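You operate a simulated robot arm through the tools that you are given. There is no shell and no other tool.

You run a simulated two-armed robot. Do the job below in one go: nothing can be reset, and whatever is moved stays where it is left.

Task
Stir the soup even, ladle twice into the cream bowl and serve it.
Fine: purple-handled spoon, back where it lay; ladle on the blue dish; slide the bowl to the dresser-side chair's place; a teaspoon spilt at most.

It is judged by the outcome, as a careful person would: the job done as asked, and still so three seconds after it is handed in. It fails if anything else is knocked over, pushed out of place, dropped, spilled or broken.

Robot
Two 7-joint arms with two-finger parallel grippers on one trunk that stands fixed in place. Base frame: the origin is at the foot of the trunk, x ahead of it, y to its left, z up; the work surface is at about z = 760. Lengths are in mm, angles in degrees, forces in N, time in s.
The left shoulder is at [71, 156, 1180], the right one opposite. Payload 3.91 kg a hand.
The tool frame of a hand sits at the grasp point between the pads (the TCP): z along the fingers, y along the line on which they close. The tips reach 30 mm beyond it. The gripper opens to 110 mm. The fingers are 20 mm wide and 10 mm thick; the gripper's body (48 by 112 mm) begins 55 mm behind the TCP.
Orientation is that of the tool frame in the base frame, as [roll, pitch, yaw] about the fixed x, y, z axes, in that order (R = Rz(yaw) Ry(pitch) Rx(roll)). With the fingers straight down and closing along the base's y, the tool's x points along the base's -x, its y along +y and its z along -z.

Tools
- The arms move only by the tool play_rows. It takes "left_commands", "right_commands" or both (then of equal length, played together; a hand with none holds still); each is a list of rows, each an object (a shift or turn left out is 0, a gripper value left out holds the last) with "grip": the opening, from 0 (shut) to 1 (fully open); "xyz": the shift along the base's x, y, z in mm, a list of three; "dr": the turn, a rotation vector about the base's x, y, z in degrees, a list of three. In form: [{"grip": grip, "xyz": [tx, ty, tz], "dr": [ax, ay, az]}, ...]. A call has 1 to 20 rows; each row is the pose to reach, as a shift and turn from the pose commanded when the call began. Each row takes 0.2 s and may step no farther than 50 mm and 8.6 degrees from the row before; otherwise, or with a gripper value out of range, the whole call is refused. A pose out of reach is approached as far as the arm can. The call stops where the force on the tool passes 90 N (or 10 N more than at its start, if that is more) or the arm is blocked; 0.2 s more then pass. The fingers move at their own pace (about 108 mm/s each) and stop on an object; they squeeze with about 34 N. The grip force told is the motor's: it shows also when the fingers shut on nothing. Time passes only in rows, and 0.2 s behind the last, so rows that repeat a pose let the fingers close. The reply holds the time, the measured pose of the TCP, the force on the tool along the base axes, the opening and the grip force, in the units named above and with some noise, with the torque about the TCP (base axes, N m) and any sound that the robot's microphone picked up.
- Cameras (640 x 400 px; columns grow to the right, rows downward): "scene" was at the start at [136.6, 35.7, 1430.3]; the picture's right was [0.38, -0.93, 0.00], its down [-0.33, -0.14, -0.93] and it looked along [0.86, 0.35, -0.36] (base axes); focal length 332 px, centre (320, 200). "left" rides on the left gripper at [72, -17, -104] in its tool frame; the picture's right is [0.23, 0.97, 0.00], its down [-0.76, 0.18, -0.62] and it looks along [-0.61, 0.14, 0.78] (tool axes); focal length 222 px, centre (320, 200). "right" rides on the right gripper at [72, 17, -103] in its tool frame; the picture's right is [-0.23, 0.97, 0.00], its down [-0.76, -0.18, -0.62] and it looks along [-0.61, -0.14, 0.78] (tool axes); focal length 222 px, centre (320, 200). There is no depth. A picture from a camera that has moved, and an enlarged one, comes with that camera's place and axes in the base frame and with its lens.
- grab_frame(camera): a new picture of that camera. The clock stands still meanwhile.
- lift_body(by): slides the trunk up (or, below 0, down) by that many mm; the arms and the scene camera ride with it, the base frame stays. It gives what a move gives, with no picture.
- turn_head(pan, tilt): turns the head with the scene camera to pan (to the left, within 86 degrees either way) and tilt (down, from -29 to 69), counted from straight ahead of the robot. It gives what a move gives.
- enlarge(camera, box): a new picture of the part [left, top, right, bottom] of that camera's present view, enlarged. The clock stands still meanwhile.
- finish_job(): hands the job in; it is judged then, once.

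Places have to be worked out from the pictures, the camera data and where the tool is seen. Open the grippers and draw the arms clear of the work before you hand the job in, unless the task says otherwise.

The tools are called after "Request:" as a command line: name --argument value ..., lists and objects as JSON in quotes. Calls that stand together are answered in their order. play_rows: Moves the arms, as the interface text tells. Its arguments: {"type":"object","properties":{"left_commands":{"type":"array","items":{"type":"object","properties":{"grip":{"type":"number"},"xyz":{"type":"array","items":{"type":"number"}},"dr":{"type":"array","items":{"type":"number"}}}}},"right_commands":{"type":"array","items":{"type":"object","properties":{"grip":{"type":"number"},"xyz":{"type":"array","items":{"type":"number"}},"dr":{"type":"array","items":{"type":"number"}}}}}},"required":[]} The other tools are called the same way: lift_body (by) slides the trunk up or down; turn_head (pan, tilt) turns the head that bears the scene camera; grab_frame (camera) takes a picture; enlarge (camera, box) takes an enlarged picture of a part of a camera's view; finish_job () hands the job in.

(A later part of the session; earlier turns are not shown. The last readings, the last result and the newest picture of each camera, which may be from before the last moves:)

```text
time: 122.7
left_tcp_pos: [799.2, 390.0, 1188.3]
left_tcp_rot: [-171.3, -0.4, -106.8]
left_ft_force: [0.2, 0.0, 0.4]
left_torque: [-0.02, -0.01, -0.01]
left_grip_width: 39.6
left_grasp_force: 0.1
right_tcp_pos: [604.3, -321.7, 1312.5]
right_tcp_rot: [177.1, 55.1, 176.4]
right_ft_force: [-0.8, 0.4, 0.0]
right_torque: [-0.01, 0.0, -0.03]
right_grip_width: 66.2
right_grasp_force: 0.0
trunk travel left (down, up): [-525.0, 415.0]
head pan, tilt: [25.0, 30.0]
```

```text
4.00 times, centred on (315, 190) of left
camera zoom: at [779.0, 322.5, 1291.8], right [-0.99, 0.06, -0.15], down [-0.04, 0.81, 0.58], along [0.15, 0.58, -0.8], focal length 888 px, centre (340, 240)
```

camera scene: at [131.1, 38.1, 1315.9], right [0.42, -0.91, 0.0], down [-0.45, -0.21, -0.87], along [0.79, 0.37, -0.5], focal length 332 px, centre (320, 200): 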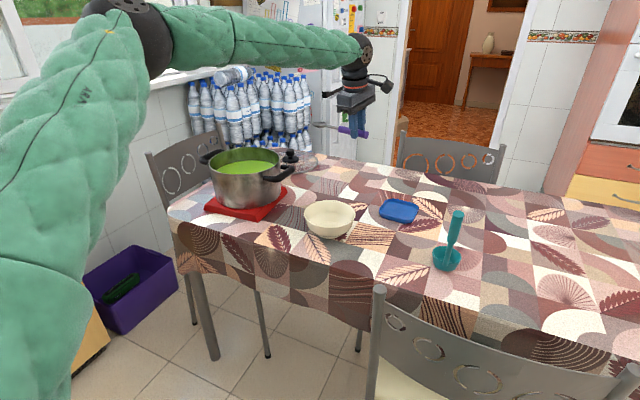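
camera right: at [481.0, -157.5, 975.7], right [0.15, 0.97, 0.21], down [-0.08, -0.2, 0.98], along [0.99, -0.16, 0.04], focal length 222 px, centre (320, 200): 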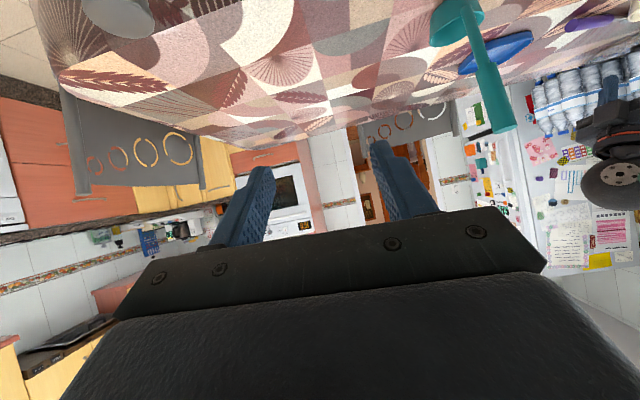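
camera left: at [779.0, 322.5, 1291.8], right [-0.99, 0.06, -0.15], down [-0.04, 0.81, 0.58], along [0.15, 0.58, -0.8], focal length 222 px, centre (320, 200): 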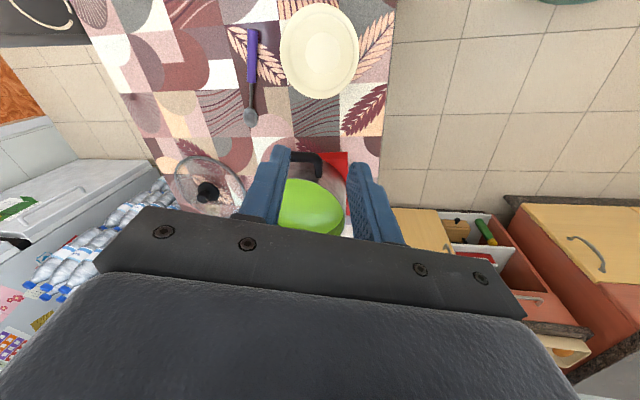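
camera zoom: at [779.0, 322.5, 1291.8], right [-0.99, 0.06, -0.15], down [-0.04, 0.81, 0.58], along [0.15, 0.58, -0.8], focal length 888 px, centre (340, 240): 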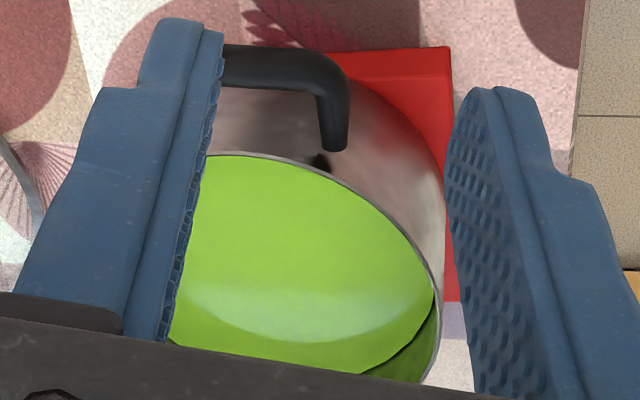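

The spoon lies as before, within a few millimetres, and the soup is a uniform green. Next is the ladle: I'll turn the left hand to point forward with a 30° down tilt and move above the ladle's handle.

Request:
play_rows --left_commands '[{"xyz": [-2, -30, -8], "dr": [4.05, -4.18, -5.6], "grip": 0.6}, {"xyz": [-4, -60, -16], "dr": [8.09, -8.36, -11.2]}, {"xyz": [-6, -90, -25], "dr": [12.14, -12.55, -16.8]}, {"xyz": [-8, -120, -35], "dr": [16.18, -16.73, -22.4]}, {"xyz": [-10, -150, -45], "dr": [20.2, -20.9, -28.0]}, {"xyz": [-12, -180, -55], "dr": [24.3, -25.1, -33.6]}, {"xyz": [-14, -210, -65], "dr": [28.3, -29.3, -39.2]}, {"xyz": [-17, -240, -75], "dr": [32.4, -33.5, -44.8]}, {"xyz": [-20, -270, -85], "dr": [36.4, -37.6, -50.4]}, {"xyz": [-22, -300, -95], "dr": [40.5, -41.8, -56.0]}, {"xyz": [-24, -325, -105], "dr": [44.5, -46.0, -61.6]}]'

Request:
grab_frame --camera "left"

Request:
grab_frame --camera "scene"

```text
time: 125.1
left_tcp_pos: [778.4, 67.9, 1083.2]
left_tcp_rot: [180.0, 59.8, 179.8]
left_ft_force: [0.9, -0.1, 0.8]
left_torque: [-0.01, 0.01, 0.01]
left_grip_width: 66.2
left_grasp_force: 0.1
right_tcp_pos: [606.9, -319.9, 1309.9]
right_tcp_rot: [177.1, 54.9, 176.5]
right_ft_force: [0.2, 0.2, 1.0]
right_torque: [-0.01, -0.01, 0.03]
right_grip_width: 65.8
right_grasp_force: 0.1
trunk travel left (down, up): [-525.0, 415.0]
head pan, tilt: [25.0, 30.0]
```

```text
taken
camera left: at [652.6, 52.2, 1071.4], right [-0.11, 0.97, -0.2], down [-0.16, 0.18, 0.97], along [0.98, 0.14, 0.13], focal length 222 px, centre (320, 200)
```

left: 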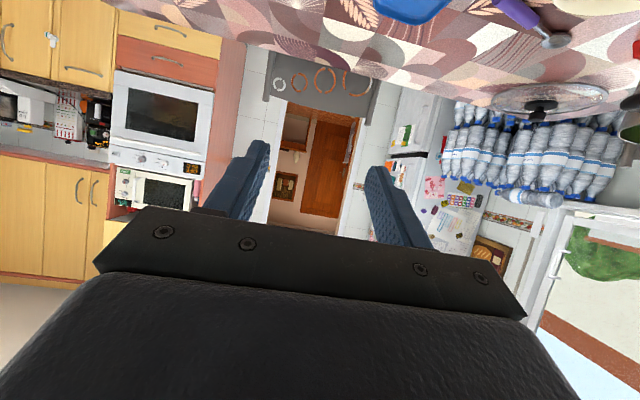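

```text
taken
camera scene: at [133.3, 38.5, 1315.6], right [0.42, -0.91, 0.0], down [-0.45, -0.21, -0.87], along [0.78, 0.37, -0.5], focal length 332 px, centre (320, 200)
```

scene: 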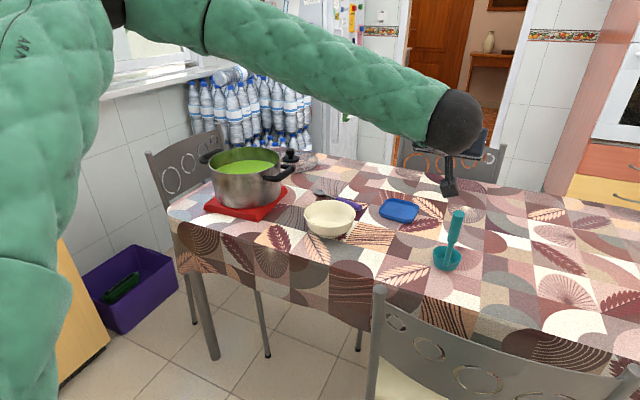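

The orientation is exact. I'll back off behind the handle so the hand camera can line it up.

Request:
play_rows --left_commands '[{"xyz": [-40, -12, -15]}, {"xyz": [-75, -25, -40]}, {"xyz": [-88, -38, -80]}, {"xyz": [-88, -45, -118]}]'

Request:
grab_frame --camera "left"

Request:
enlarge --camera "left" --box '[230, 0, 430, 150]'

```text
time: 126.1
left_tcp_pos: [687.3, 45.9, 973.0]
left_tcp_rot: [-179.7, 59.8, 180.0]
left_ft_force: [0.0, -0.4, -0.9]
left_torque: [0.02, 0.01, -0.01]
left_grip_width: 65.9
left_grasp_force: 0.0
left hand out of reach, approached as far as the arm can: row 3, 4
right_tcp_pos: [604.3, -320.4, 1311.5]
right_tcp_rot: [177.2, 55.0, 176.5]
right_ft_force: [0.2, -0.3, 0.6]
right_torque: [0.03, 0.02, -0.01]
right_grip_width: 66.1
right_grasp_force: 0.1
trunk travel left (down, up): [-525.0, 415.0]
head pan, tilt: [25.0, 30.0]
```

```text
taken
camera left: at [561.6, 30.0, 961.8], right [-0.11, 0.97, -0.2], down [-0.15, 0.18, 0.97], along [0.98, 0.14, 0.13], focal length 222 px, centre (320, 200)
```

left: 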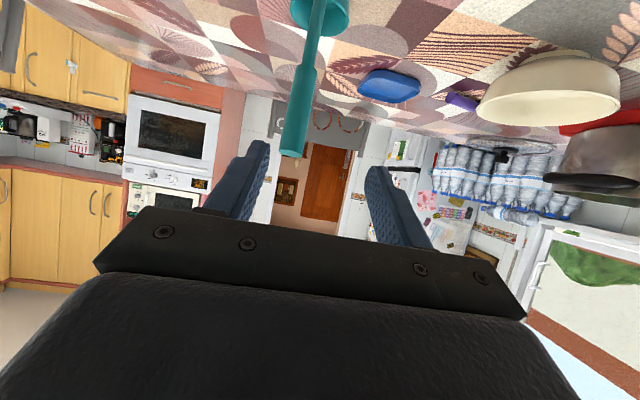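

```text
2.67 times, centred on (330, 75) of left
camera zoom: at [561.6, 30.0, 961.8], right [-0.11, 0.97, -0.2], down [-0.15, 0.18, 0.97], along [0.98, 0.14, 0.13], focal length 592 px, centre (293, 533)
```

zoom: 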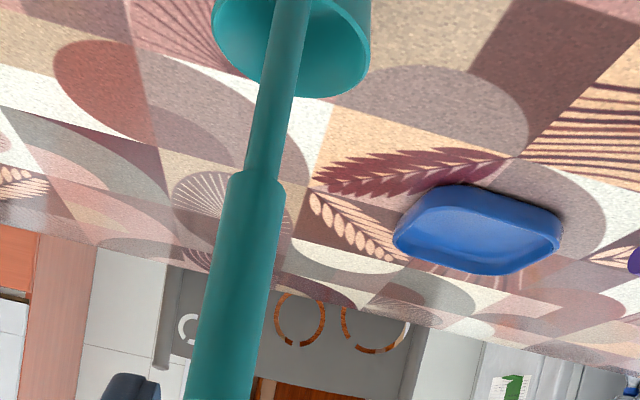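

The ladle's handle top is at (769, 25, 953) with the cup straight ahead of it. I'll line up and move towards the handle.

Request:
play_rows --left_commands '[{"xyz": [12, -8, -8]}, {"xyz": [24, -16, -16]}, {"xyz": [34, -21, -22]}, {"xyz": [34, -21, -22]}]'

Request:
grab_frame --camera "left"

```text
time: 127.1
left_tcp_pos: [719.3, 53.3, 960.4]
left_tcp_rot: [-179.9, 59.8, 179.9]
left_ft_force: [-0.5, 0.2, 0.0]
left_torque: [0.04, 0.02, 0.01]
left_grip_width: 66.0
left_grasp_force: 0.1
left hand out of reach, approached as far as the arm can: row 1, 2, 3, 4
right_tcp_pos: [606.0, -320.2, 1311.0]
right_tcp_rot: [177.1, 54.9, 176.4]
right_ft_force: [0.4, -1.9, 0.2]
right_torque: [-0.01, 0.0, 0.04]
right_grip_width: 65.8
right_grasp_force: 0.0
trunk travel left (down, up): [-525.0, 415.0]
head pan, tilt: [25.0, 30.0]
```

```text
taken
camera left: at [591.9, 36.6, 950.7], right [-0.11, 0.97, -0.2], down [-0.15, 0.18, 0.97], along [0.98, 0.14, 0.13], focal length 222 px, centre (320, 200)
```

left: 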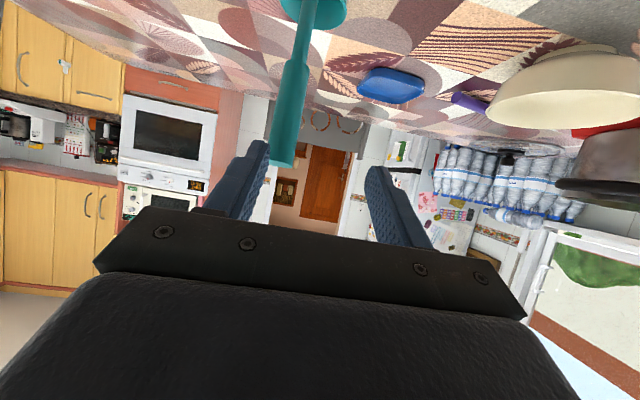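

With the hand pointing straight ahead, the left arm can't come far enough right. I'll yaw it 20° to the right, which keeps the wrist further left, and approach along that direction.

Request:
play_rows --left_commands '[{"xyz": [-12, 4, 8]}, {"xyz": [-12, 4, 8], "dr": [0, 0, -7]}, {"xyz": [-12, 4, 6], "dr": [0, 0, -14]}, {"xyz": [-8, 0, 0], "dr": [0, 0, -20]}, {"xyz": [-2, -7, -10], "dr": [0, 0, -20]}, {"xyz": [-2, -7, -12], "dr": [0, 0, -20]}]'

Request:
grab_frame --camera "left"

```text
time: 128.5
left_tcp_pos: [716.5, 44.3, 951.1]
left_tcp_rot: [-179.9, 59.7, 160.0]
left_ft_force: [0.1, -0.7, 0.1]
left_torque: [0.01, -0.02, 0.02]
left_grip_width: 65.9
left_grasp_force: 0.0
right_tcp_pos: [605.8, -320.4, 1311.6]
right_tcp_rot: [177.1, 54.8, 176.5]
right_ft_force: [-0.6, 0.2, 0.7]
right_torque: [0.01, -0.02, 0.01]
right_grip_width: 66.0
right_grasp_force: 0.0
trunk travel left (down, up): [-525.0, 415.0]
head pan, tilt: [25.0, 30.0]
```

```text
taken
camera left: at [592.7, 72.2, 942.0], right [0.23, 0.95, -0.2], down [-0.08, 0.22, 0.97], along [0.97, -0.2, 0.13], focal length 222 px, centre (320, 200)
```

left: 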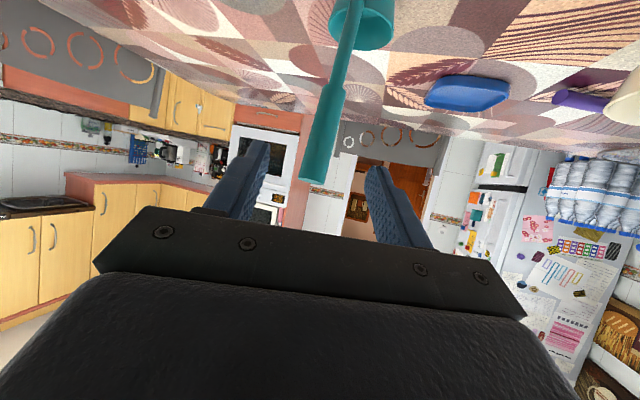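

The handle is now between the fingers. I'll rotate 3° to match its lean and move in to mid-handle.

Request:
play_rows --left_commands '[{"xyz": [15, -5, -10], "dr": [2.8, -1.0, 0]}, {"xyz": [30, -10, -20], "dr": [2.8, -1.0, 0]}, {"xyz": [45, -15, -30], "dr": [2.8, -1.0, 0]}, {"xyz": [58.5, -19.3, -39], "dr": [2.8, -1.0, 0]}, {"xyz": [58.5, -19.3, -39], "dr": [2.8, -1.0, 0]}]'

Request:
grab_frame --camera "left"

```text
time: 129.7
left_tcp_pos: [774.2, 32.5, 917.7]
left_tcp_rot: [174.1, 59.6, 154.8]
left_ft_force: [0.0, -0.1, 0.2]
left_torque: [-0.01, -0.02, 0.0]
left_grip_width: 66.1
left_grasp_force: 0.0
left hand out of reach, approached as far as the arm can: row 4, 5
right_tcp_pos: [604.6, -320.7, 1310.3]
right_tcp_rot: [177.1, 54.8, 176.5]
right_ft_force: [-0.3, -0.1, 0.0]
right_torque: [0.01, -0.03, -0.02]
right_grip_width: 66.2
right_grasp_force: 0.0
trunk travel left (down, up): [-525.0, 415.0]
head pan, tilt: [25.0, 30.0]
```

```text
taken
camera left: at [649.3, 61.6, 906.2], right [0.23, 0.96, -0.15], down [-0.1, 0.17, 0.98], along [0.97, -0.21, 0.14], focal length 222 px, centre (320, 200)
```

left: 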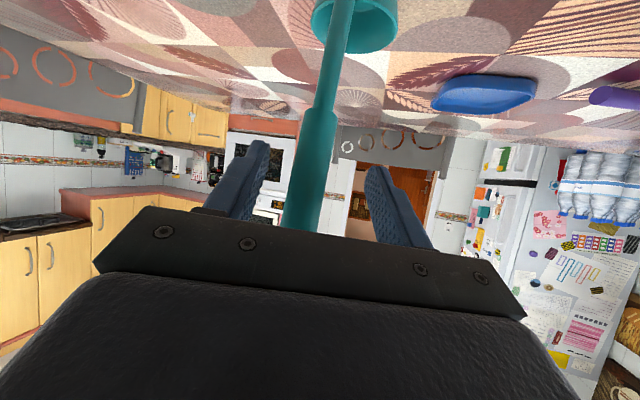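

I'm 7 mm short in y because of the arm's limit. Yawing another 10° about the handle should give the missing reach.

Request:
play_rows --left_commands '[{"dr": [0.8, -0.5, -5]}, {"dr": [1.6, -1.1, -10], "xyz": [0, 0, 0]}, {"dr": [1.6, -1.1, -10], "xyz": [0.5, -4, -3]}, {"dr": [1.6, -1.1, -10], "xyz": [1, -7.5, -5.5]}, {"dr": [1.6, -1.1, -10], "xyz": [1, -7.5, -5.5]}]'

Request:
grab_frame --camera "left"

```text
time: 130.9
left_tcp_pos: [773.4, 24.5, 911.6]
left_tcp_rot: [170.4, 59.7, 141.5]
left_ft_force: [0.2, 0.4, 0.5]
left_torque: [0.01, 0.04, 0.02]
left_grip_width: 66.0
left_grasp_force: 0.0
right_tcp_pos: [606.1, -319.7, 1310.0]
right_tcp_rot: [177.1, 55.0, 176.6]
right_ft_force: [-0.8, 0.1, 0.3]
right_torque: [-0.01, 0.04, -0.03]
right_grip_width: 66.2
right_grasp_force: 0.1
trunk travel left (down, up): [-525.0, 415.0]
head pan, tilt: [25.0, 30.0]
```

```text
taken
camera left: at [656.1, 74.8, 899.6], right [0.4, 0.91, -0.11], down [-0.09, 0.16, 0.98], along [0.91, -0.38, 0.15], focal length 222 px, centre (320, 200)
```

left: 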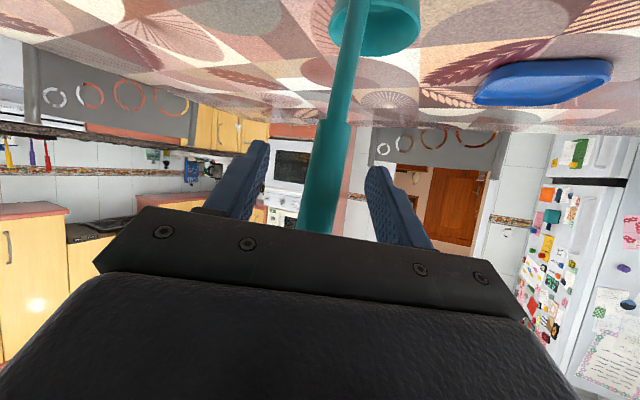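

The hand is aligned on the handle now. I'll close on it.

Request:
play_rows --left_commands '[{"grip": 0.4}, {"grip": 0.25}, {"grip": 0.1}, {"grip": 0}, {"grip": 0}, {"grip": 0}]'

Request:
grab_frame --camera "left"

Request:
enlarge --camera "scene" --box '[380, 120, 540, 280]'

```text
time: 132.3
left_tcp_pos: [773.4, 24.1, 912.6]
left_tcp_rot: [170.3, 59.7, 141.5]
left_ft_force: [0.8, 0.3, 3.2]
left_torque: [0.32, -0.45, 0.03]
left_grip_width: 24.2
left_grasp_force: 34.0
right_tcp_pos: [605.3, -320.7, 1311.1]
right_tcp_rot: [177.1, 54.9, 176.5]
right_ft_force: [1.0, -0.2, 0.0]
right_torque: [0.01, 0.05, -0.03]
right_grip_width: 66.1
right_grasp_force: 0.1
trunk travel left (down, up): [-525.0, 415.0]
head pan, tilt: [25.0, 30.0]
```

```text
taken
camera left: at [656.1, 74.9, 899.8], right [0.4, 0.91, -0.11], down [-0.09, 0.16, 0.98], along [0.91, -0.38, 0.15], focal length 222 px, centre (320, 200)
```

left: 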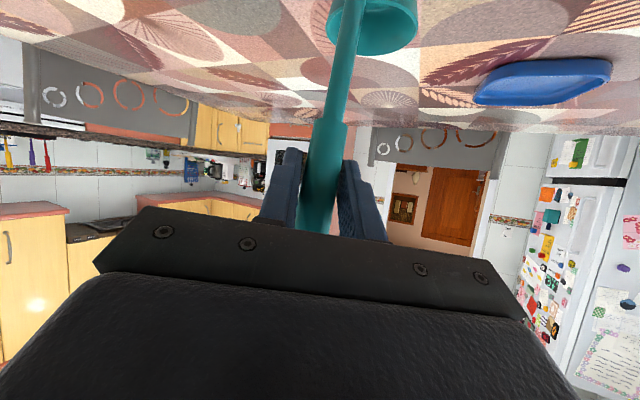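

```text
2.50 times, centred on (460, 200) of scene
camera zoom: at [132.2, 38.4, 1315.7], right [0.42, -0.91, 0.0], down [-0.45, -0.21, -0.87], along [0.78, 0.37, -0.5], focal length 830 px, centre (-30, 200)
```

zoom: 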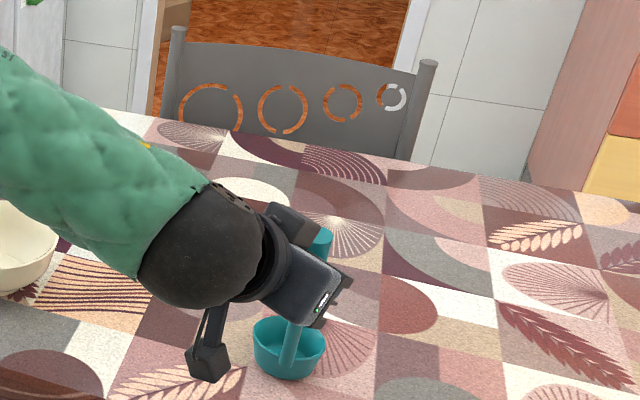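

The ladle is gripped, 24 mm wide with 34 N, with its cup 63 mm ahead of and 110–153 mm below the grasp point. I'll lift it and carry it empty towards the pot.

Request:
play_rows --left_commands '[{"xyz": [0, 0, 6]}, {"xyz": [0, 0, 18]}, {"xyz": [0, 4, 38]}, {"xyz": [2, 12, 65]}, {"xyz": [4, 25, 95]}, {"xyz": [6, 40, 130]}, {"xyz": [8, 60, 160]}, {"xyz": [10, 85, 180]}, {"xyz": [13, 115, 188]}, {"xyz": [16, 150, 188]}, {"xyz": [19, 190, 188]}, {"xyz": [22, 230, 188]}, {"xyz": [26, 270, 188]}]'

Request:
grab_frame --camera "scene"

```text
time: 135.1
left_tcp_pos: [799.3, 296.4, 1099.2]
left_tcp_rot: [170.5, 59.8, 141.6]
left_ft_force: [-0.1, 0.4, -1.7]
left_torque: [-0.04, 0.09, 0.01]
left_grip_width: 24.3
left_grasp_force: 33.9
right_tcp_pos: [604.9, -319.3, 1311.4]
right_tcp_rot: [177.2, 54.8, 176.5]
right_ft_force: [-0.4, 0.1, 1.6]
right_torque: [-0.03, 0.02, 0.01]
right_grip_width: 66.1
right_grasp_force: 0.1
trunk travel left (down, up): [-525.0, 415.0]
head pan, tilt: [25.0, 30.0]
```

```text
taken
camera scene: at [132.1, 38.9, 1315.7], right [0.42, -0.91, 0.0], down [-0.45, -0.21, -0.87], along [0.79, 0.37, -0.5], focal length 332 px, centre (320, 200)
```

scene: 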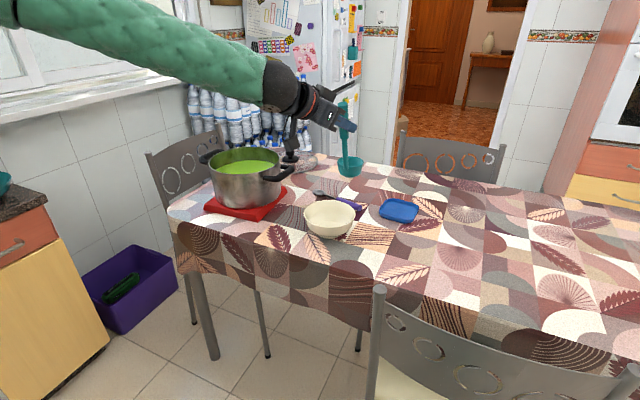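

The ladle hangs upright. I'll measure the cup's offset from the hand before going over the pot.

Request:
enlarge --camera "scene" --box '[260, 70, 400, 200]'

```text
3.08 times, centred on (330, 135) of scene
camera zoom: at [132.1, 38.9, 1315.7], right [0.42, -0.91, 0.0], down [-0.45, -0.21, -0.87], along [0.79, 0.37, -0.5], focal length 1021 px, centre (289, 400)
```

zoom: 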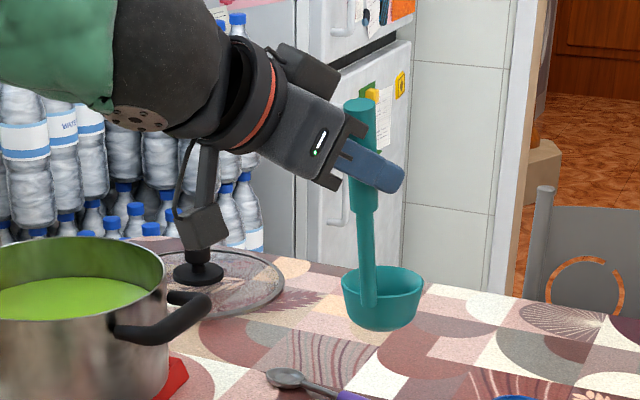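

The cup is level to within about 5°, with its front slightly low. I'll pitch it back 5° and carry it over the pot centre.

Request:
play_rows --left_commands '[{"xyz": [3, 33, 2], "dr": [0, -2, 0]}, {"xyz": [6, 70, 4], "dr": [0, -5, 0]}, {"xyz": [9, 108, 5], "dr": [0, -5, 0]}, {"xyz": [12, 146, 5], "dr": [0, -5, 0]}, {"xyz": [16, 184, 5], "dr": [0, -5, 0]}, {"xyz": [20, 222, 5], "dr": [0, -5, 0]}, {"xyz": [24, 260, 5], "dr": [0, -5, 0]}, {"xyz": [28, 298, 5], "dr": [0, -5, 0]}, {"xyz": [31, 335, 5], "dr": [0, -5, 0]}, {"xyz": [32, 358, 5], "dr": [0, -5, 0]}, {"xyz": [32, 358, 5], "dr": [0, -5, 0]}]'

Request:
grab_frame --camera "scene"

Request:
enlarge --camera "scene" --box '[170, 70, 310, 220]'

```text
time: 137.5
left_tcp_pos: [833.3, 655.8, 1104.1]
left_tcp_rot: [163.4, 63.6, 135.5]
left_ft_force: [-0.8, -0.7, -1.4]
left_torque: [0.04, 0.1, 0.01]
left_grip_width: 24.1
left_grasp_force: 34.5
right_tcp_pos: [606.1, -320.6, 1311.7]
right_tcp_rot: [177.1, 54.9, 176.5]
right_ft_force: [0.1, 1.4, 0.0]
right_torque: [-0.01, 0.02, 0.04]
right_grip_width: 65.9
right_grasp_force: 0.2
trunk travel left (down, up): [-525.0, 415.0]
head pan, tilt: [25.0, 30.0]
```

```text
taken
camera scene: at [132.5, 38.4, 1315.7], right [0.42, -0.91, 0.0], down [-0.45, -0.21, -0.87], along [0.78, 0.37, -0.5], focal length 332 px, centre (320, 200)
```

scene: 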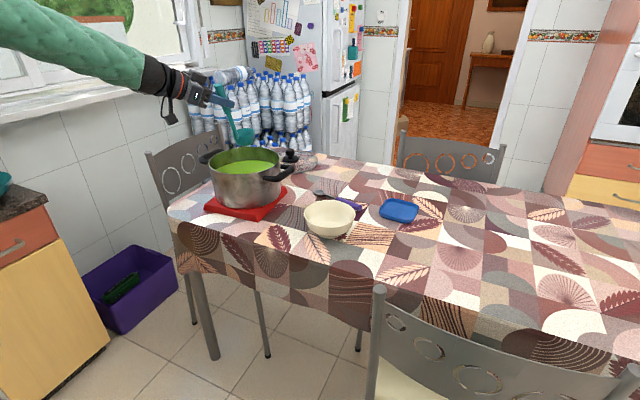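

```text
2.67 times, centred on (240, 145) of scene
camera zoom: at [132.5, 38.4, 1315.7], right [0.42, -0.91, 0.0], down [-0.45, -0.21, -0.87], along [0.78, 0.37, -0.5], focal length 885 px, centre (533, 347)
```

zoom: 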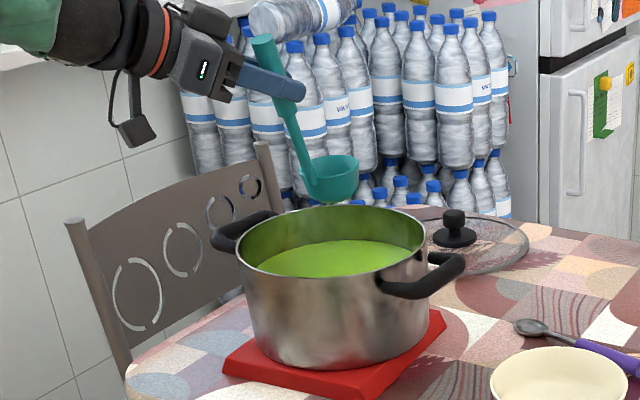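

The projected positions match the nominal geometry. I'll zoom in to check the cup's rim is level.

Request:
enlarge --camera "scene" --box '[205, 80, 285, 180]'

```text
4.00 times, centred on (245, 130) of scene
camera zoom: at [132.5, 38.4, 1315.7], right [0.42, -0.91, 0.0], down [-0.45, -0.21, -0.87], along [0.78, 0.37, -0.5], focal length 1328 px, centre (620, 480)
```

zoom: 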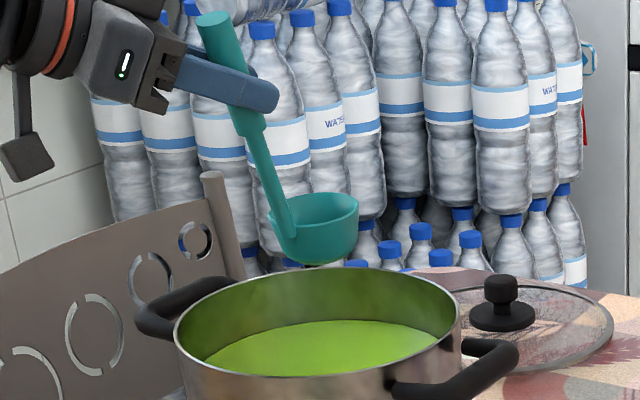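

The cup's rim is level like the pot's. I'll dip the ladle slowly until its rim is about 20 mm under the soup surface.

Request:
play_rows --left_commands '[{"xyz": [0, 0, -20]}, {"xyz": [0, 0, -42]}, {"xyz": [0, 0, -62]}, {"xyz": [0, 0, -78]}, {"xyz": [0, 0, -88]}, {"xyz": [0, 0, -98]}, {"xyz": [0, 0, -108]}, {"xyz": [0, 0, -118]}, {"xyz": [0, 0, -128]}, {"xyz": [0, 0, -136]}, {"xyz": [0, 0, -142]}, {"xyz": [0, 0, -147]}, {"xyz": [0, 0, -149]}, {"xyz": [0, 0, -149]}, {"xyz": [0, 0, -149]}]'

Request:
enlarge --camera "scene" --box '[190, 110, 310, 210]'

```text
time: 140.7
left_tcp_pos: [831.1, 654.7, 954.5]
left_tcp_rot: [163.4, 63.6, 135.5]
left_ft_force: [-0.2, 0.0, -1.0]
left_torque: [-0.02, 0.11, 0.04]
left_grip_width: 24.1
left_grasp_force: 34.3
right_tcp_pos: [605.2, -320.0, 1312.4]
right_tcp_rot: [177.0, 54.9, 176.5]
right_ft_force: [0.2, 0.4, 0.3]
right_torque: [0.01, -0.01, 0.01]
right_grip_width: 66.2
right_grasp_force: 0.1
trunk travel left (down, up): [-525.0, 415.0]
head pan, tilt: [25.0, 30.0]
```

```text
4.00 times, centred on (250, 160) of scene
camera zoom: at [132.5, 38.6, 1315.7], right [0.42, -0.91, 0.0], down [-0.45, -0.21, -0.87], along [0.78, 0.37, -0.5], focal length 1328 px, centre (600, 360)
```

zoom: 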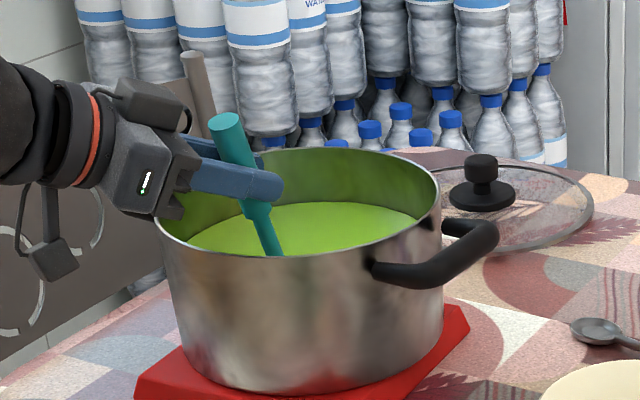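

The ladle is submerged with no contact force. I'll raise it slowly and hold it just above the soup to drip.

Request:
play_rows --left_commands '[{"xyz": [0, 0, 4]}, {"xyz": [0, 0, 10]}, {"xyz": [0, 0, 17]}, {"xyz": [0, 0, 24]}, {"xyz": [0, 0, 31]}, {"xyz": [0, 0, 38]}, {"xyz": [0, 0, 45]}, {"xyz": [0, 0, 52]}, {"xyz": [0, 0, 59]}, {"xyz": [0, 0, 66]}, {"xyz": [0, 0, 73]}, {"xyz": [0, 0, 80]}, {"xyz": [0, 0, 86]}, {"xyz": [0, 0, 90]}, {"xyz": [0, 0, 92]}, {"xyz": [0, 0, 92]}, {"xyz": [0, 0, 92]}, {"xyz": [0, 0, 92]}, {"xyz": [0, 0, 92]}, {"xyz": [0, 0, 92]}]'

Request:
enlarge --camera "scene" --box '[200, 90, 300, 190]'

```text
time: 144.9
left_tcp_pos: [831.4, 653.7, 1048.1]
left_tcp_rot: [163.5, 63.5, 135.5]
left_ft_force: [-0.5, 0.6, -2.2]
left_torque: [-0.02, 0.09, -0.02]
left_grip_width: 24.3
left_grasp_force: 34.0
right_tcp_pos: [606.1, -320.9, 1310.2]
right_tcp_rot: [177.1, 55.0, 176.5]
right_ft_force: [0.2, -0.1, -0.1]
right_torque: [0.01, 0.0, 0.02]
right_grip_width: 66.0
right_grasp_force: 0.0
trunk travel left (down, up): [-525.0, 415.0]
head pan, tilt: [25.0, 30.0]
```

```text
4.00 times, centred on (250, 140) of scene
camera zoom: at [132.5, 38.6, 1315.7], right [0.42, -0.91, 0.0], down [-0.45, -0.21, -0.87], along [0.78, 0.37, -0.5], focal length 1328 px, centre (600, 440)
```

zoom: 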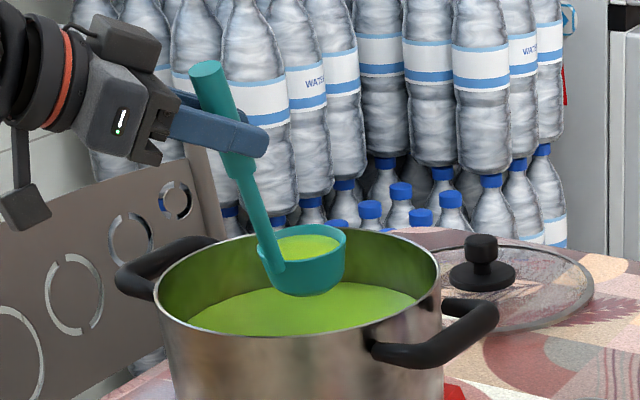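

The ladle comes up with soup in it. I'll look closer at the fill and the freeboard.

Request:
enlarge --camera "scene" --box '[255, 140, 295, 170]'

```text
13.33 times, centred on (275, 155) of scene
camera zoom: at [132.5, 38.6, 1315.7], right [0.42, -0.91, 0.0], down [-0.45, -0.21, -0.87], along [0.78, 0.37, -0.5], focal length 4426 px, centre (920, 800)
```

zoom: 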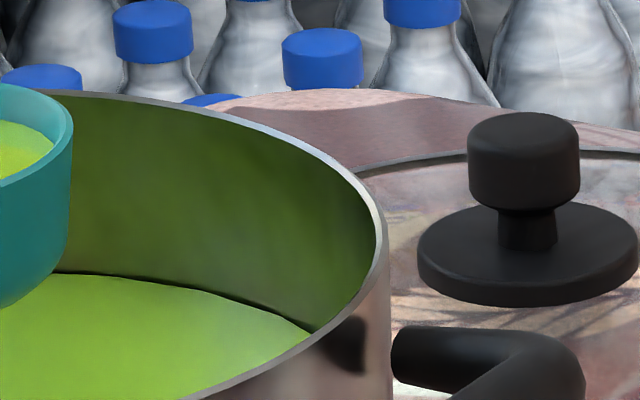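

Request:
enlarge --camera "scene" --box '[230, 140, 270, 170]'

```text
13.33 times, centred on (250, 155) of scene
camera zoom: at [132.5, 38.6, 1315.7], right [0.42, -0.91, 0.0], down [-0.45, -0.21, -0.87], along [0.78, 0.37, -0.5], focal length 4426 px, centre (1253, 800)
```

zoom: 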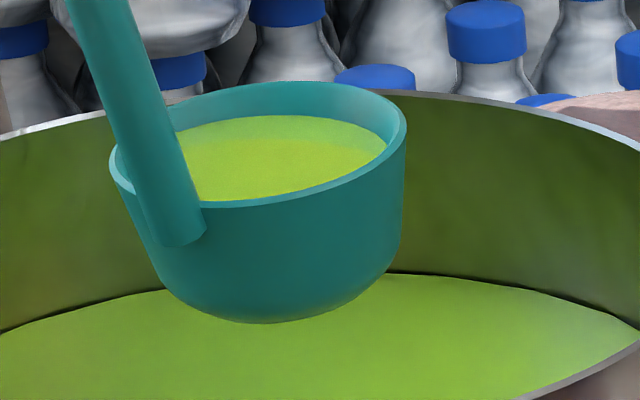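

The ladle is nearly full with several millimetres of freeboard. I'll lift it clear of the rim and carry it slowly towards the bowl with smooth, small steps.

Request:
play_rows --left_commands '[{"xyz": [0, 0, 3]}, {"xyz": [0, 0, 9]}, {"xyz": [0, 0, 17]}, {"xyz": [0, 0, 26]}, {"xyz": [0, 0, 35]}, {"xyz": [0, 0, 44]}, {"xyz": [0, 0, 52]}, {"xyz": [0, 0, 56]}, {"xyz": [0, 0, 58]}, {"xyz": [-0.4, -3, 58], "dr": [0, 0, -0.2]}, {"xyz": [-0.9, -8, 58], "dr": [0, 0, -0.5]}, {"xyz": [-1.7, -15, 58], "dr": [0, 0, -0.9]}, {"xyz": [-2.6, -23, 58], "dr": [0, 0, -1.4]}, {"xyz": [-3.6, -32, 58], "dr": [0, 0, -1.9]}, {"xyz": [-4.7, -42, 58], "dr": [0, 0, -2.5]}, {"xyz": [-5.9, -52, 58], "dr": [0, 0, -3.1]}, {"xyz": [-7, -62, 58], "dr": [0, 0, -3.7]}, {"xyz": [-8.1, -72, 58], "dr": [0, 0, -4.4]}, {"xyz": [-9.3, -82, 58], "dr": [0, 0, -5.0]}, {"xyz": [-10.4, -92, 58], "dr": [0, 0, -5.6]}]'

Request:
play_rows --left_commands '[{"xyz": [-1.2, -10, 0], "dr": [0, 0, -0.6]}, {"xyz": [-2.3, -20, 0], "dr": [0, 0, -1.2]}, {"xyz": [-3.5, -30, 0], "dr": [0, 0, -1.8]}, {"xyz": [-4.7, -41, 0], "dr": [0, 0, -2.5]}, {"xyz": [-6, -52, 0], "dr": [0, 0, -3.1]}, {"xyz": [-7.3, -63, 0], "dr": [0, 0, -3.8]}, {"xyz": [-8.5, -74, 0], "dr": [0, 0, -4.5]}, {"xyz": [-9.8, -85, 0], "dr": [0, 0, -5.1]}, {"xyz": [-11.1, -96, 0], "dr": [0, 0, -5.8]}, {"xyz": [-12.3, -107, 0], "dr": [0, 0, -6.4]}, {"xyz": [-13.5, -117, 0], "dr": [0, 0, -7.1]}, {"xyz": [-14.7, -127, 0], "dr": [0, 0, -7.7]}, {"xyz": [-15.7, -136, 0], "dr": [0, 0, -8.2]}, {"xyz": [-16.5, -143, 0], "dr": [0, 0, -8.6]}, {"xyz": [-17.2, -149, 0], "dr": [0, 0, -9.0]}, {"xyz": [-17.7, -153, 0], "dr": [0, 0, -9.2]}, {"xyz": [-18, -156, 0], "dr": [0, 0, -9.4]}, {"xyz": [-18, -156, 0], "dr": [0, 0, -9.4]}]'

Request:
grab_frame --camera "scene"

Request:
enlarge --camera "scene" --box '[270, 80, 390, 250]'

```text
time: 149.1
left_tcp_pos: [822.8, 560.3, 1106.9]
left_tcp_rot: [163.5, 63.5, 129.9]
left_ft_force: [0.2, -0.8, -1.6]
left_torque: [0.02, 0.12, 0.0]
left_grip_width: 24.1
left_grasp_force: 34.4
right_tcp_pos: [604.9, -321.5, 1310.0]
right_tcp_rot: [177.0, 54.9, 176.5]
right_ft_force: [0.9, -0.5, -0.2]
right_torque: [0.01, -0.01, 0.04]
right_grip_width: 66.2
right_grasp_force: 0.1
trunk travel left (down, up): [-525.0, 415.0]
head pan, tilt: [25.0, 30.0]
```

```text
time: 152.9
left_tcp_pos: [804.0, 405.5, 1105.1]
left_tcp_rot: [163.4, 63.5, 120.5]
left_ft_force: [0.5, -0.3, -0.9]
left_torque: [0.05, 0.08, -0.01]
left_grip_width: 24.2
left_grasp_force: 33.9
right_tcp_pos: [606.2, -320.3, 1311.3]
right_tcp_rot: [177.1, 55.0, 176.5]
right_ft_force: [-0.4, -0.2, -0.4]
right_torque: [-0.03, 0.0, 0.03]
right_grip_width: 66.2
right_grasp_force: 0.1
trunk travel left (down, up): [-525.0, 415.0]
head pan, tilt: [25.0, 30.0]
```

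```text
taken
camera scene: at [132.4, 38.5, 1315.7], right [0.42, -0.91, 0.0], down [-0.45, -0.21, -0.87], along [0.78, 0.37, -0.5], focal length 332 px, centre (320, 200)
```

scene: 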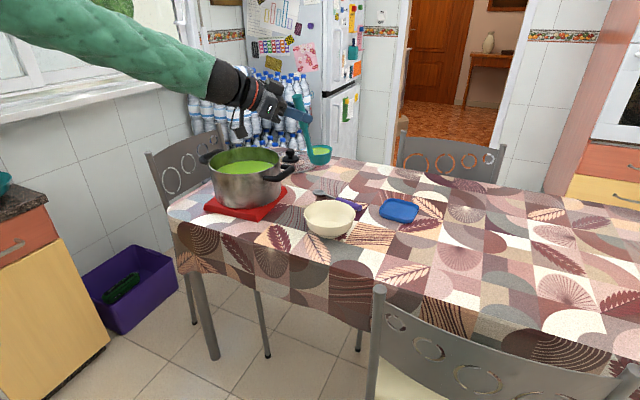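

```text
2.35 times, centred on (330, 165) of scene
camera zoom: at [132.4, 38.5, 1315.7], right [0.42, -0.91, 0.0], down [-0.45, -0.21, -0.87], along [0.78, 0.37, -0.5], focal length 781 px, centre (296, 282)
```

zoom: 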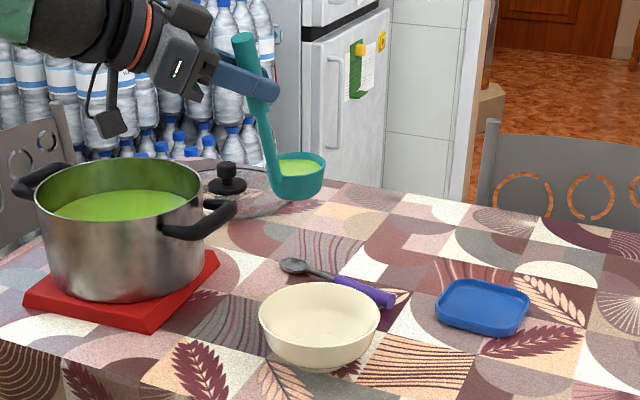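

The carry went smoothly with no drips. I'll check the cup's position and liquid level closely before pouring.

Request:
enlarge --camera "scene" --box '[290, 130, 350, 180]'

```text
8.00 times, centred on (320, 155) of scene
camera zoom: at [132.4, 38.5, 1315.7], right [0.42, -0.91, 0.0], down [-0.45, -0.21, -0.87], along [0.78, 0.37, -0.5], focal length 2656 px, centre (320, 560)
```

zoom: 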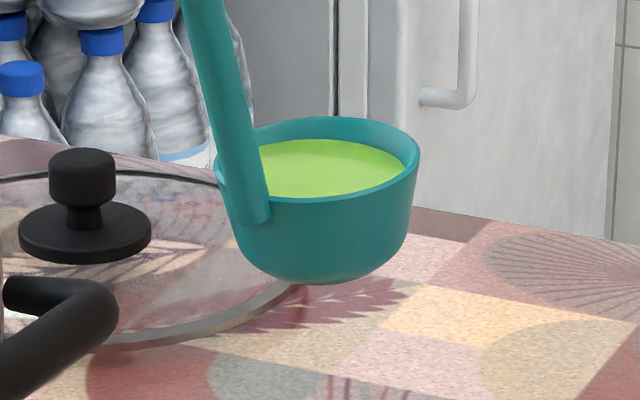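

The cup sits about 8 mm further right than nominal, which I'll allow for. I'll lower the ladle slowly over the bowl.

Request:
play_rows --left_commands '[{"xyz": [0, 0.5, -3]}, {"xyz": [0, 1, -9]}, {"xyz": [0, 2, -17]}, {"xyz": [0, 3, -26]}, {"xyz": [0, 4, -36]}, {"xyz": [0, 5, -46]}, {"xyz": [0, 6, -56]}, {"xyz": [0, 7, -66]}, {"xyz": [0, 7, -76]}, {"xyz": [0, 7, -86]}, {"xyz": [0, 7, -96]}, {"xyz": [0, 7, -105]}, {"xyz": [0, 7, -113]}, {"xyz": [0, 7, -120]}, {"xyz": [0, 7, -125]}, {"xyz": [0, 7, -128]}, {"xyz": [0, 7, -130]}, {"xyz": [0, 7, -131]}]'

Request:
enlarge --camera "scene" --box '[270, 110, 390, 250]'

```text
time: 156.7
left_tcp_pos: [803.3, 413.0, 975.8]
left_tcp_rot: [163.5, 63.5, 120.6]
left_ft_force: [0.4, -0.8, -1.2]
left_torque: [0.01, 0.07, -0.02]
left_grip_width: 24.3
left_grasp_force: 33.9
right_tcp_pos: [605.3, -318.6, 1310.7]
right_tcp_rot: [177.1, 54.8, 176.6]
right_ft_force: [1.2, -0.3, 0.3]
right_torque: [0.0, 0.02, -0.01]
right_grip_width: 65.7
right_grasp_force: 0.0
trunk travel left (down, up): [-525.0, 415.0]
head pan, tilt: [25.0, 30.0]
```

```text
2.86 times, centred on (330, 180) of scene
camera zoom: at [132.5, 38.6, 1315.7], right [0.42, -0.91, 0.0], down [-0.45, -0.21, -0.87], along [0.78, 0.37, -0.5], focal length 948 px, centre (291, 257)
```

zoom: 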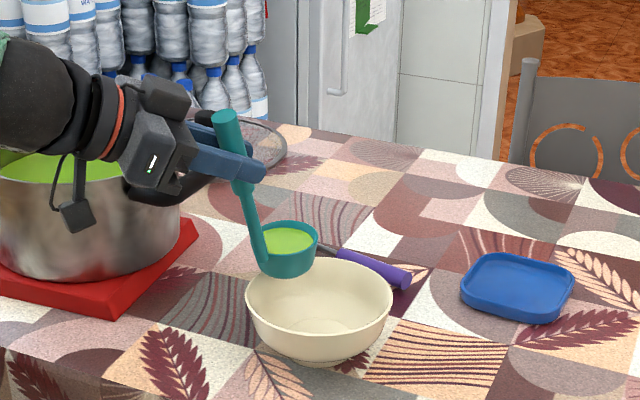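

The right lip is over the bowl's centre. I'll begin to tilt, pouring towards the right, and check partway.

Request:
play_rows --left_commands '[{"xyz": [-2.4, -5.4, 1.7], "dr": [3.8, -1.24, 0]}, {"xyz": [-4.7, -10.7, 3], "dr": [7.61, -2.47, 0]}, {"xyz": [-7.2, -16.3, 3], "dr": [11.41, -3.71, 0]}, {"xyz": [-9.7, -22.9, 2.8], "dr": [15.2, -4.94, 0]}, {"xyz": [-12.2, -29.6, 1.8], "dr": [19.0, -6.18, 0]}, {"xyz": [-14.6, -37.2, 0.4], "dr": [22.8, -7.42, 0]}, {"xyz": [-17, -44.7, -1.8], "dr": [26.6, -8.65, 0]}]'

Request:
enlarge --camera "scene" --box '[270, 110, 390, 250]'

```text
time: 158.3
left_tcp_pos: [786.3, 368.1, 971.9]
left_tcp_rot: [135.8, 40.5, 98.1]
left_ft_force: [0.0, 1.1, -0.7]
left_torque: [-0.07, 0.11, -0.02]
left_grip_width: 24.2
left_grasp_force: 34.1
right_tcp_pos: [606.5, -320.8, 1310.8]
right_tcp_rot: [177.1, 55.0, 176.6]
right_ft_force: [-1.2, 0.0, 0.4]
right_torque: [0.01, -0.01, 0.0]
right_grip_width: 65.9
right_grasp_force: 0.2
trunk travel left (down, up): [-525.0, 415.0]
head pan, tilt: [25.0, 30.0]
```

```text
2.86 times, centred on (330, 180) of scene
camera zoom: at [132.6, 38.2, 1315.7], right [0.42, -0.91, 0.0], down [-0.45, -0.21, -0.87], along [0.78, 0.37, -0.5], focal length 948 px, centre (291, 257)
```

zoom: 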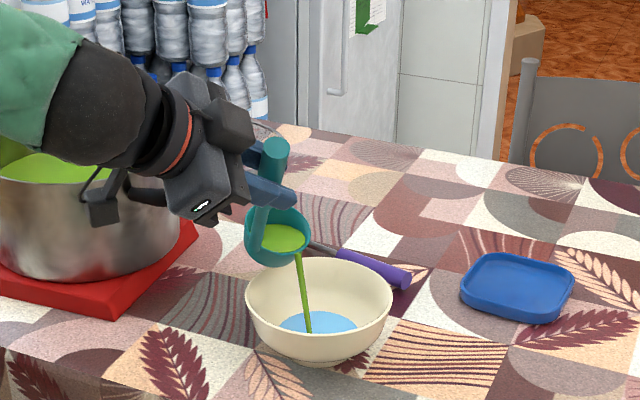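

The stream falls into the middle of the bowl. I'll keep tilting steadily, with the lip held over the centre.

Request:
play_rows --left_commands '[{"xyz": [-2.5, -7.5, -2.5], "dr": [3.8, -1.24, 0]}, {"xyz": [-4.9, -14.8, -6.2], "dr": [7.61, -2.47, 0]}, {"xyz": [-7.2, -22, -10.3], "dr": [11.41, -3.71, 0]}, {"xyz": [-9.5, -28.9, -15.2], "dr": [15.2, -4.94, 0]}, {"xyz": [-11.7, -35.7, -20.3], "dr": [19.0, -6.18, 0]}, {"xyz": [-13.8, -42.2, -26.2], "dr": [22.8, -7.42, 0]}, {"xyz": [-15.8, -48.5, -32], "dr": [26.6, -8.65, 0]}, {"xyz": [-17.7, -54.3, -38.2], "dr": [30.4, -9.89, 0]}, {"xyz": [-19.5, -59.9, -44.7], "dr": [34.2, -11.1, 0]}, {"xyz": [-21.2, -65, -51.7], "dr": [38.0, -12.4, 0]}, {"xyz": [-22.8, -69.9, -58.9], "dr": [41.8, -13.6, 0]}, {"xyz": [-24.1, -74, -66.3], "dr": [45.6, -14.8, 0]}, {"xyz": [-25.4, -78, -73.5], "dr": [49.5, -16.1, 0]}, {"xyz": [-26.5, -81.2, -81.2], "dr": [53.3, -17.3, 0]}, {"xyz": [-27.4, -84.2, -89], "dr": [57.1, -18.5, 0]}]'

Request:
enlarge --camera "scene" --box '[270, 110, 390, 250]'

Request:
grab_frame --camera "scene"

```text
time: 161.5
left_tcp_pos: [758.1, 284.4, 884.0]
left_tcp_rot: [112.6, -15.5, 92.3]
left_ft_force: [0.7, 0.7, -1.9]
left_torque: [-0.12, 0.15, -0.04]
left_grip_width: 24.3
left_grasp_force: 34.1
right_tcp_pos: [604.8, -320.2, 1311.4]
right_tcp_rot: [177.2, 54.9, 176.6]
right_ft_force: [-0.5, 0.4, 0.1]
right_torque: [0.0, 0.02, -0.01]
right_grip_width: 65.8
right_grasp_force: 0.0
trunk travel left (down, up): [-525.0, 415.0]
head pan, tilt: [25.0, 30.0]
```

```text
2.86 times, centred on (330, 180) of scene
camera zoom: at [133.0, 38.2, 1315.6], right [0.42, -0.91, 0.0], down [-0.45, -0.21, -0.87], along [0.78, 0.37, -0.5], focal length 948 px, centre (291, 257)
```

zoom: 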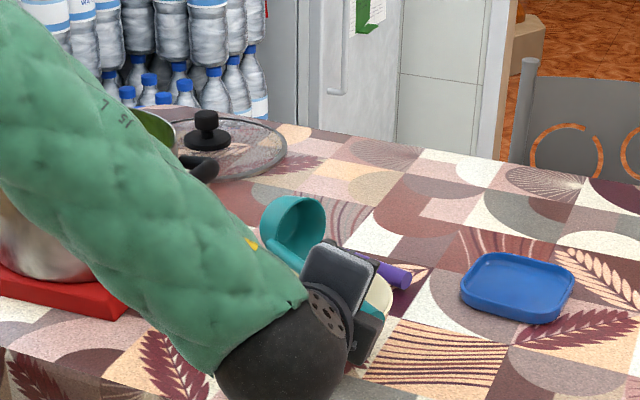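

```text
taken
camera scene: at [133.0, 38.2, 1315.6], right [0.42, -0.91, 0.0], down [-0.45, -0.21, -0.87], along [0.78, 0.37, -0.5], focal length 332 px, centre (320, 200)
```

scene: 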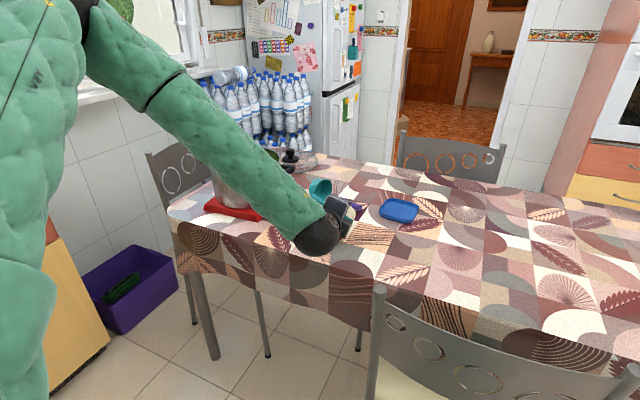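

The cup looks almost empty. I'll tilt a bit further and hold to let it drain fully.

Request:
play_rows --left_commands '[{"xyz": [-0.8, -2.2, -5], "dr": [3.8, -1.24, 0]}, {"xyz": [-1.5, -4.4, -10], "dr": [7.61, -2.47, 0]}, {"xyz": [-1.9, -5.6, -12], "dr": [11.41, -3.71, 0]}, {"xyz": [-2.2, -6.7, -13], "dr": [15.2, -4.94, 0]}, {"xyz": [-2.2, -6.7, -13], "dr": [19.0, -6.18, 0]}, {"xyz": [-2.2, -6.7, -13], "dr": [19.0, -6.18, 0]}, {"xyz": [-2.2, -6.7, -13], "dr": [19.0, -6.18, 0]}, {"xyz": [-2.2, -6.7, -13], "dr": [19.0, -6.18, 0]}, {"xyz": [-2.2, -6.7, -13], "dr": [19.0, -6.18, 0]}, {"xyz": [-2.2, -6.7, -13], "dr": [19.0, -6.18, 0]}, {"xyz": [-2.2, -6.7, -13], "dr": [19.0, -6.18, 0]}, {"xyz": [-2.2, -6.7, -13], "dr": [19.0, -6.18, 0]}]'

Request:
enlarge --camera "scene" --box '[290, 140, 390, 230]'

Request:
grab_frame --camera "left"

```text
time: 164.1
left_tcp_pos: [756.2, 276.3, 870.3]
left_tcp_rot: [104.4, -33.9, 95.8]
left_ft_force: [0.1, 0.4, -0.9]
left_torque: [-0.14, 0.12, 0.01]
left_grip_width: 24.2
left_grasp_force: 34.3
right_tcp_pos: [605.6, -320.8, 1311.2]
right_tcp_rot: [177.1, 54.9, 176.5]
right_ft_force: [0.7, -0.2, 0.2]
right_torque: [0.0, 0.0, 0.03]
right_grip_width: 66.1
right_grasp_force: 0.1
trunk travel left (down, up): [-525.0, 415.0]
head pan, tilt: [25.0, 30.0]
```

```text
4.44 times, centred on (340, 185) of scene
camera zoom: at [132.5, 38.4, 1315.7], right [0.42, -0.91, 0.0], down [-0.45, -0.21, -0.87], along [0.78, 0.37, -0.5], focal length 1475 px, centre (231, 267)
```

zoom: 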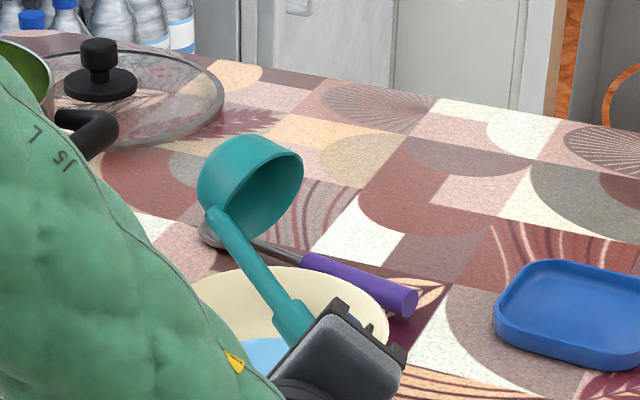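

```text
taken
camera left: at [647.4, 321.8, 918.7], right [0.28, -0.31, 0.91], down [-0.48, -0.87, -0.15], along [0.84, -0.39, -0.39], focal length 222 px, centre (320, 200)
```

left: 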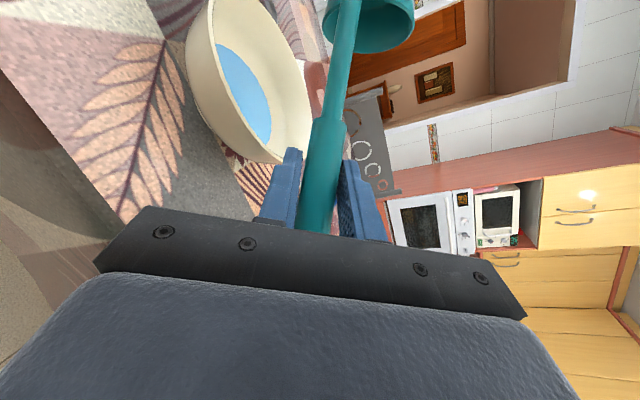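

The ladle is drained and empty. I'll rotate it back upright along the same path.

Request:
play_rows --left_commands '[{"xyz": [0.5, 1, 2], "dr": [-7.6, 2.5, 0]}, {"xyz": [2.5, 4, 8], "dr": [-15.2, 4.9, 0]}, {"xyz": [4.5, 10.5, 20.7], "dr": [-22.8, 7.4, 0]}, {"xyz": [7.2, 17.7, 35.7], "dr": [-30.4, 9.9, 0]}, {"xyz": [10.1, 26.7, 50], "dr": [-38, 12.4, 0]}, {"xyz": [13.6, 37.5, 63.6], "dr": [-45.6, 14.8, 0]}, {"xyz": [17.6, 49.6, 75.7], "dr": [-53.3, 17.3, 0]}, {"xyz": [21.8, 62.7, 86.7], "dr": [-60.9, 19.8, 0]}, {"xyz": [26.4, 76.9, 95.7], "dr": [-68.5, 22.2, 0]}, {"xyz": [31.3, 91.7, 101.7], "dr": [-76.1, 24.7, 0]}, {"xyz": [36.1, 106.7, 107], "dr": [-83.7, 27.2, 0]}, {"xyz": [41.1, 120.1, 112], "dr": [-91.3, 29.7, 0]}, {"xyz": [45.8, 131, 120], "dr": [-98.9, 32.1, 0]}, {"xyz": [48.3, 136.7, 130], "dr": [-102.7, 33.4, 0]}]'

Request:
enlarge --camera "scene" --box '[270, 110, 390, 250]'

```text
time: 167.1
left_tcp_pos: [806.8, 415.0, 1000.2]
left_tcp_rot: [163.8, 63.5, 120.5]
left_ft_force: [0.1, 0.1, -0.7]
left_torque: [0.05, 0.11, 0.0]
left_grip_width: 24.4
left_grasp_force: 34.4
right_tcp_pos: [606.0, -319.8, 1311.1]
right_tcp_rot: [177.0, 54.9, 176.5]
right_ft_force: [-0.7, 0.2, 0.4]
right_torque: [0.0, 0.03, 0.05]
right_grip_width: 66.4
right_grasp_force: 0.1
trunk travel left (down, up): [-525.0, 415.0]
head pan, tilt: [25.0, 30.0]
```

```text
2.86 times, centred on (330, 180) of scene
camera zoom: at [132.2, 38.5, 1315.7], right [0.42, -0.91, 0.0], down [-0.45, -0.21, -0.87], along [0.78, 0.37, -0.5], focal length 948 px, centre (291, 257)
```

zoom: 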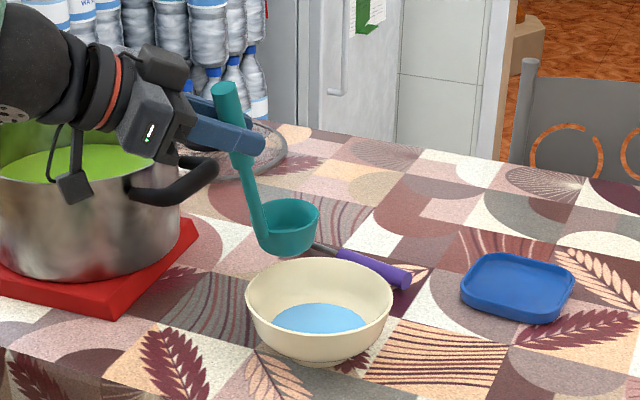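

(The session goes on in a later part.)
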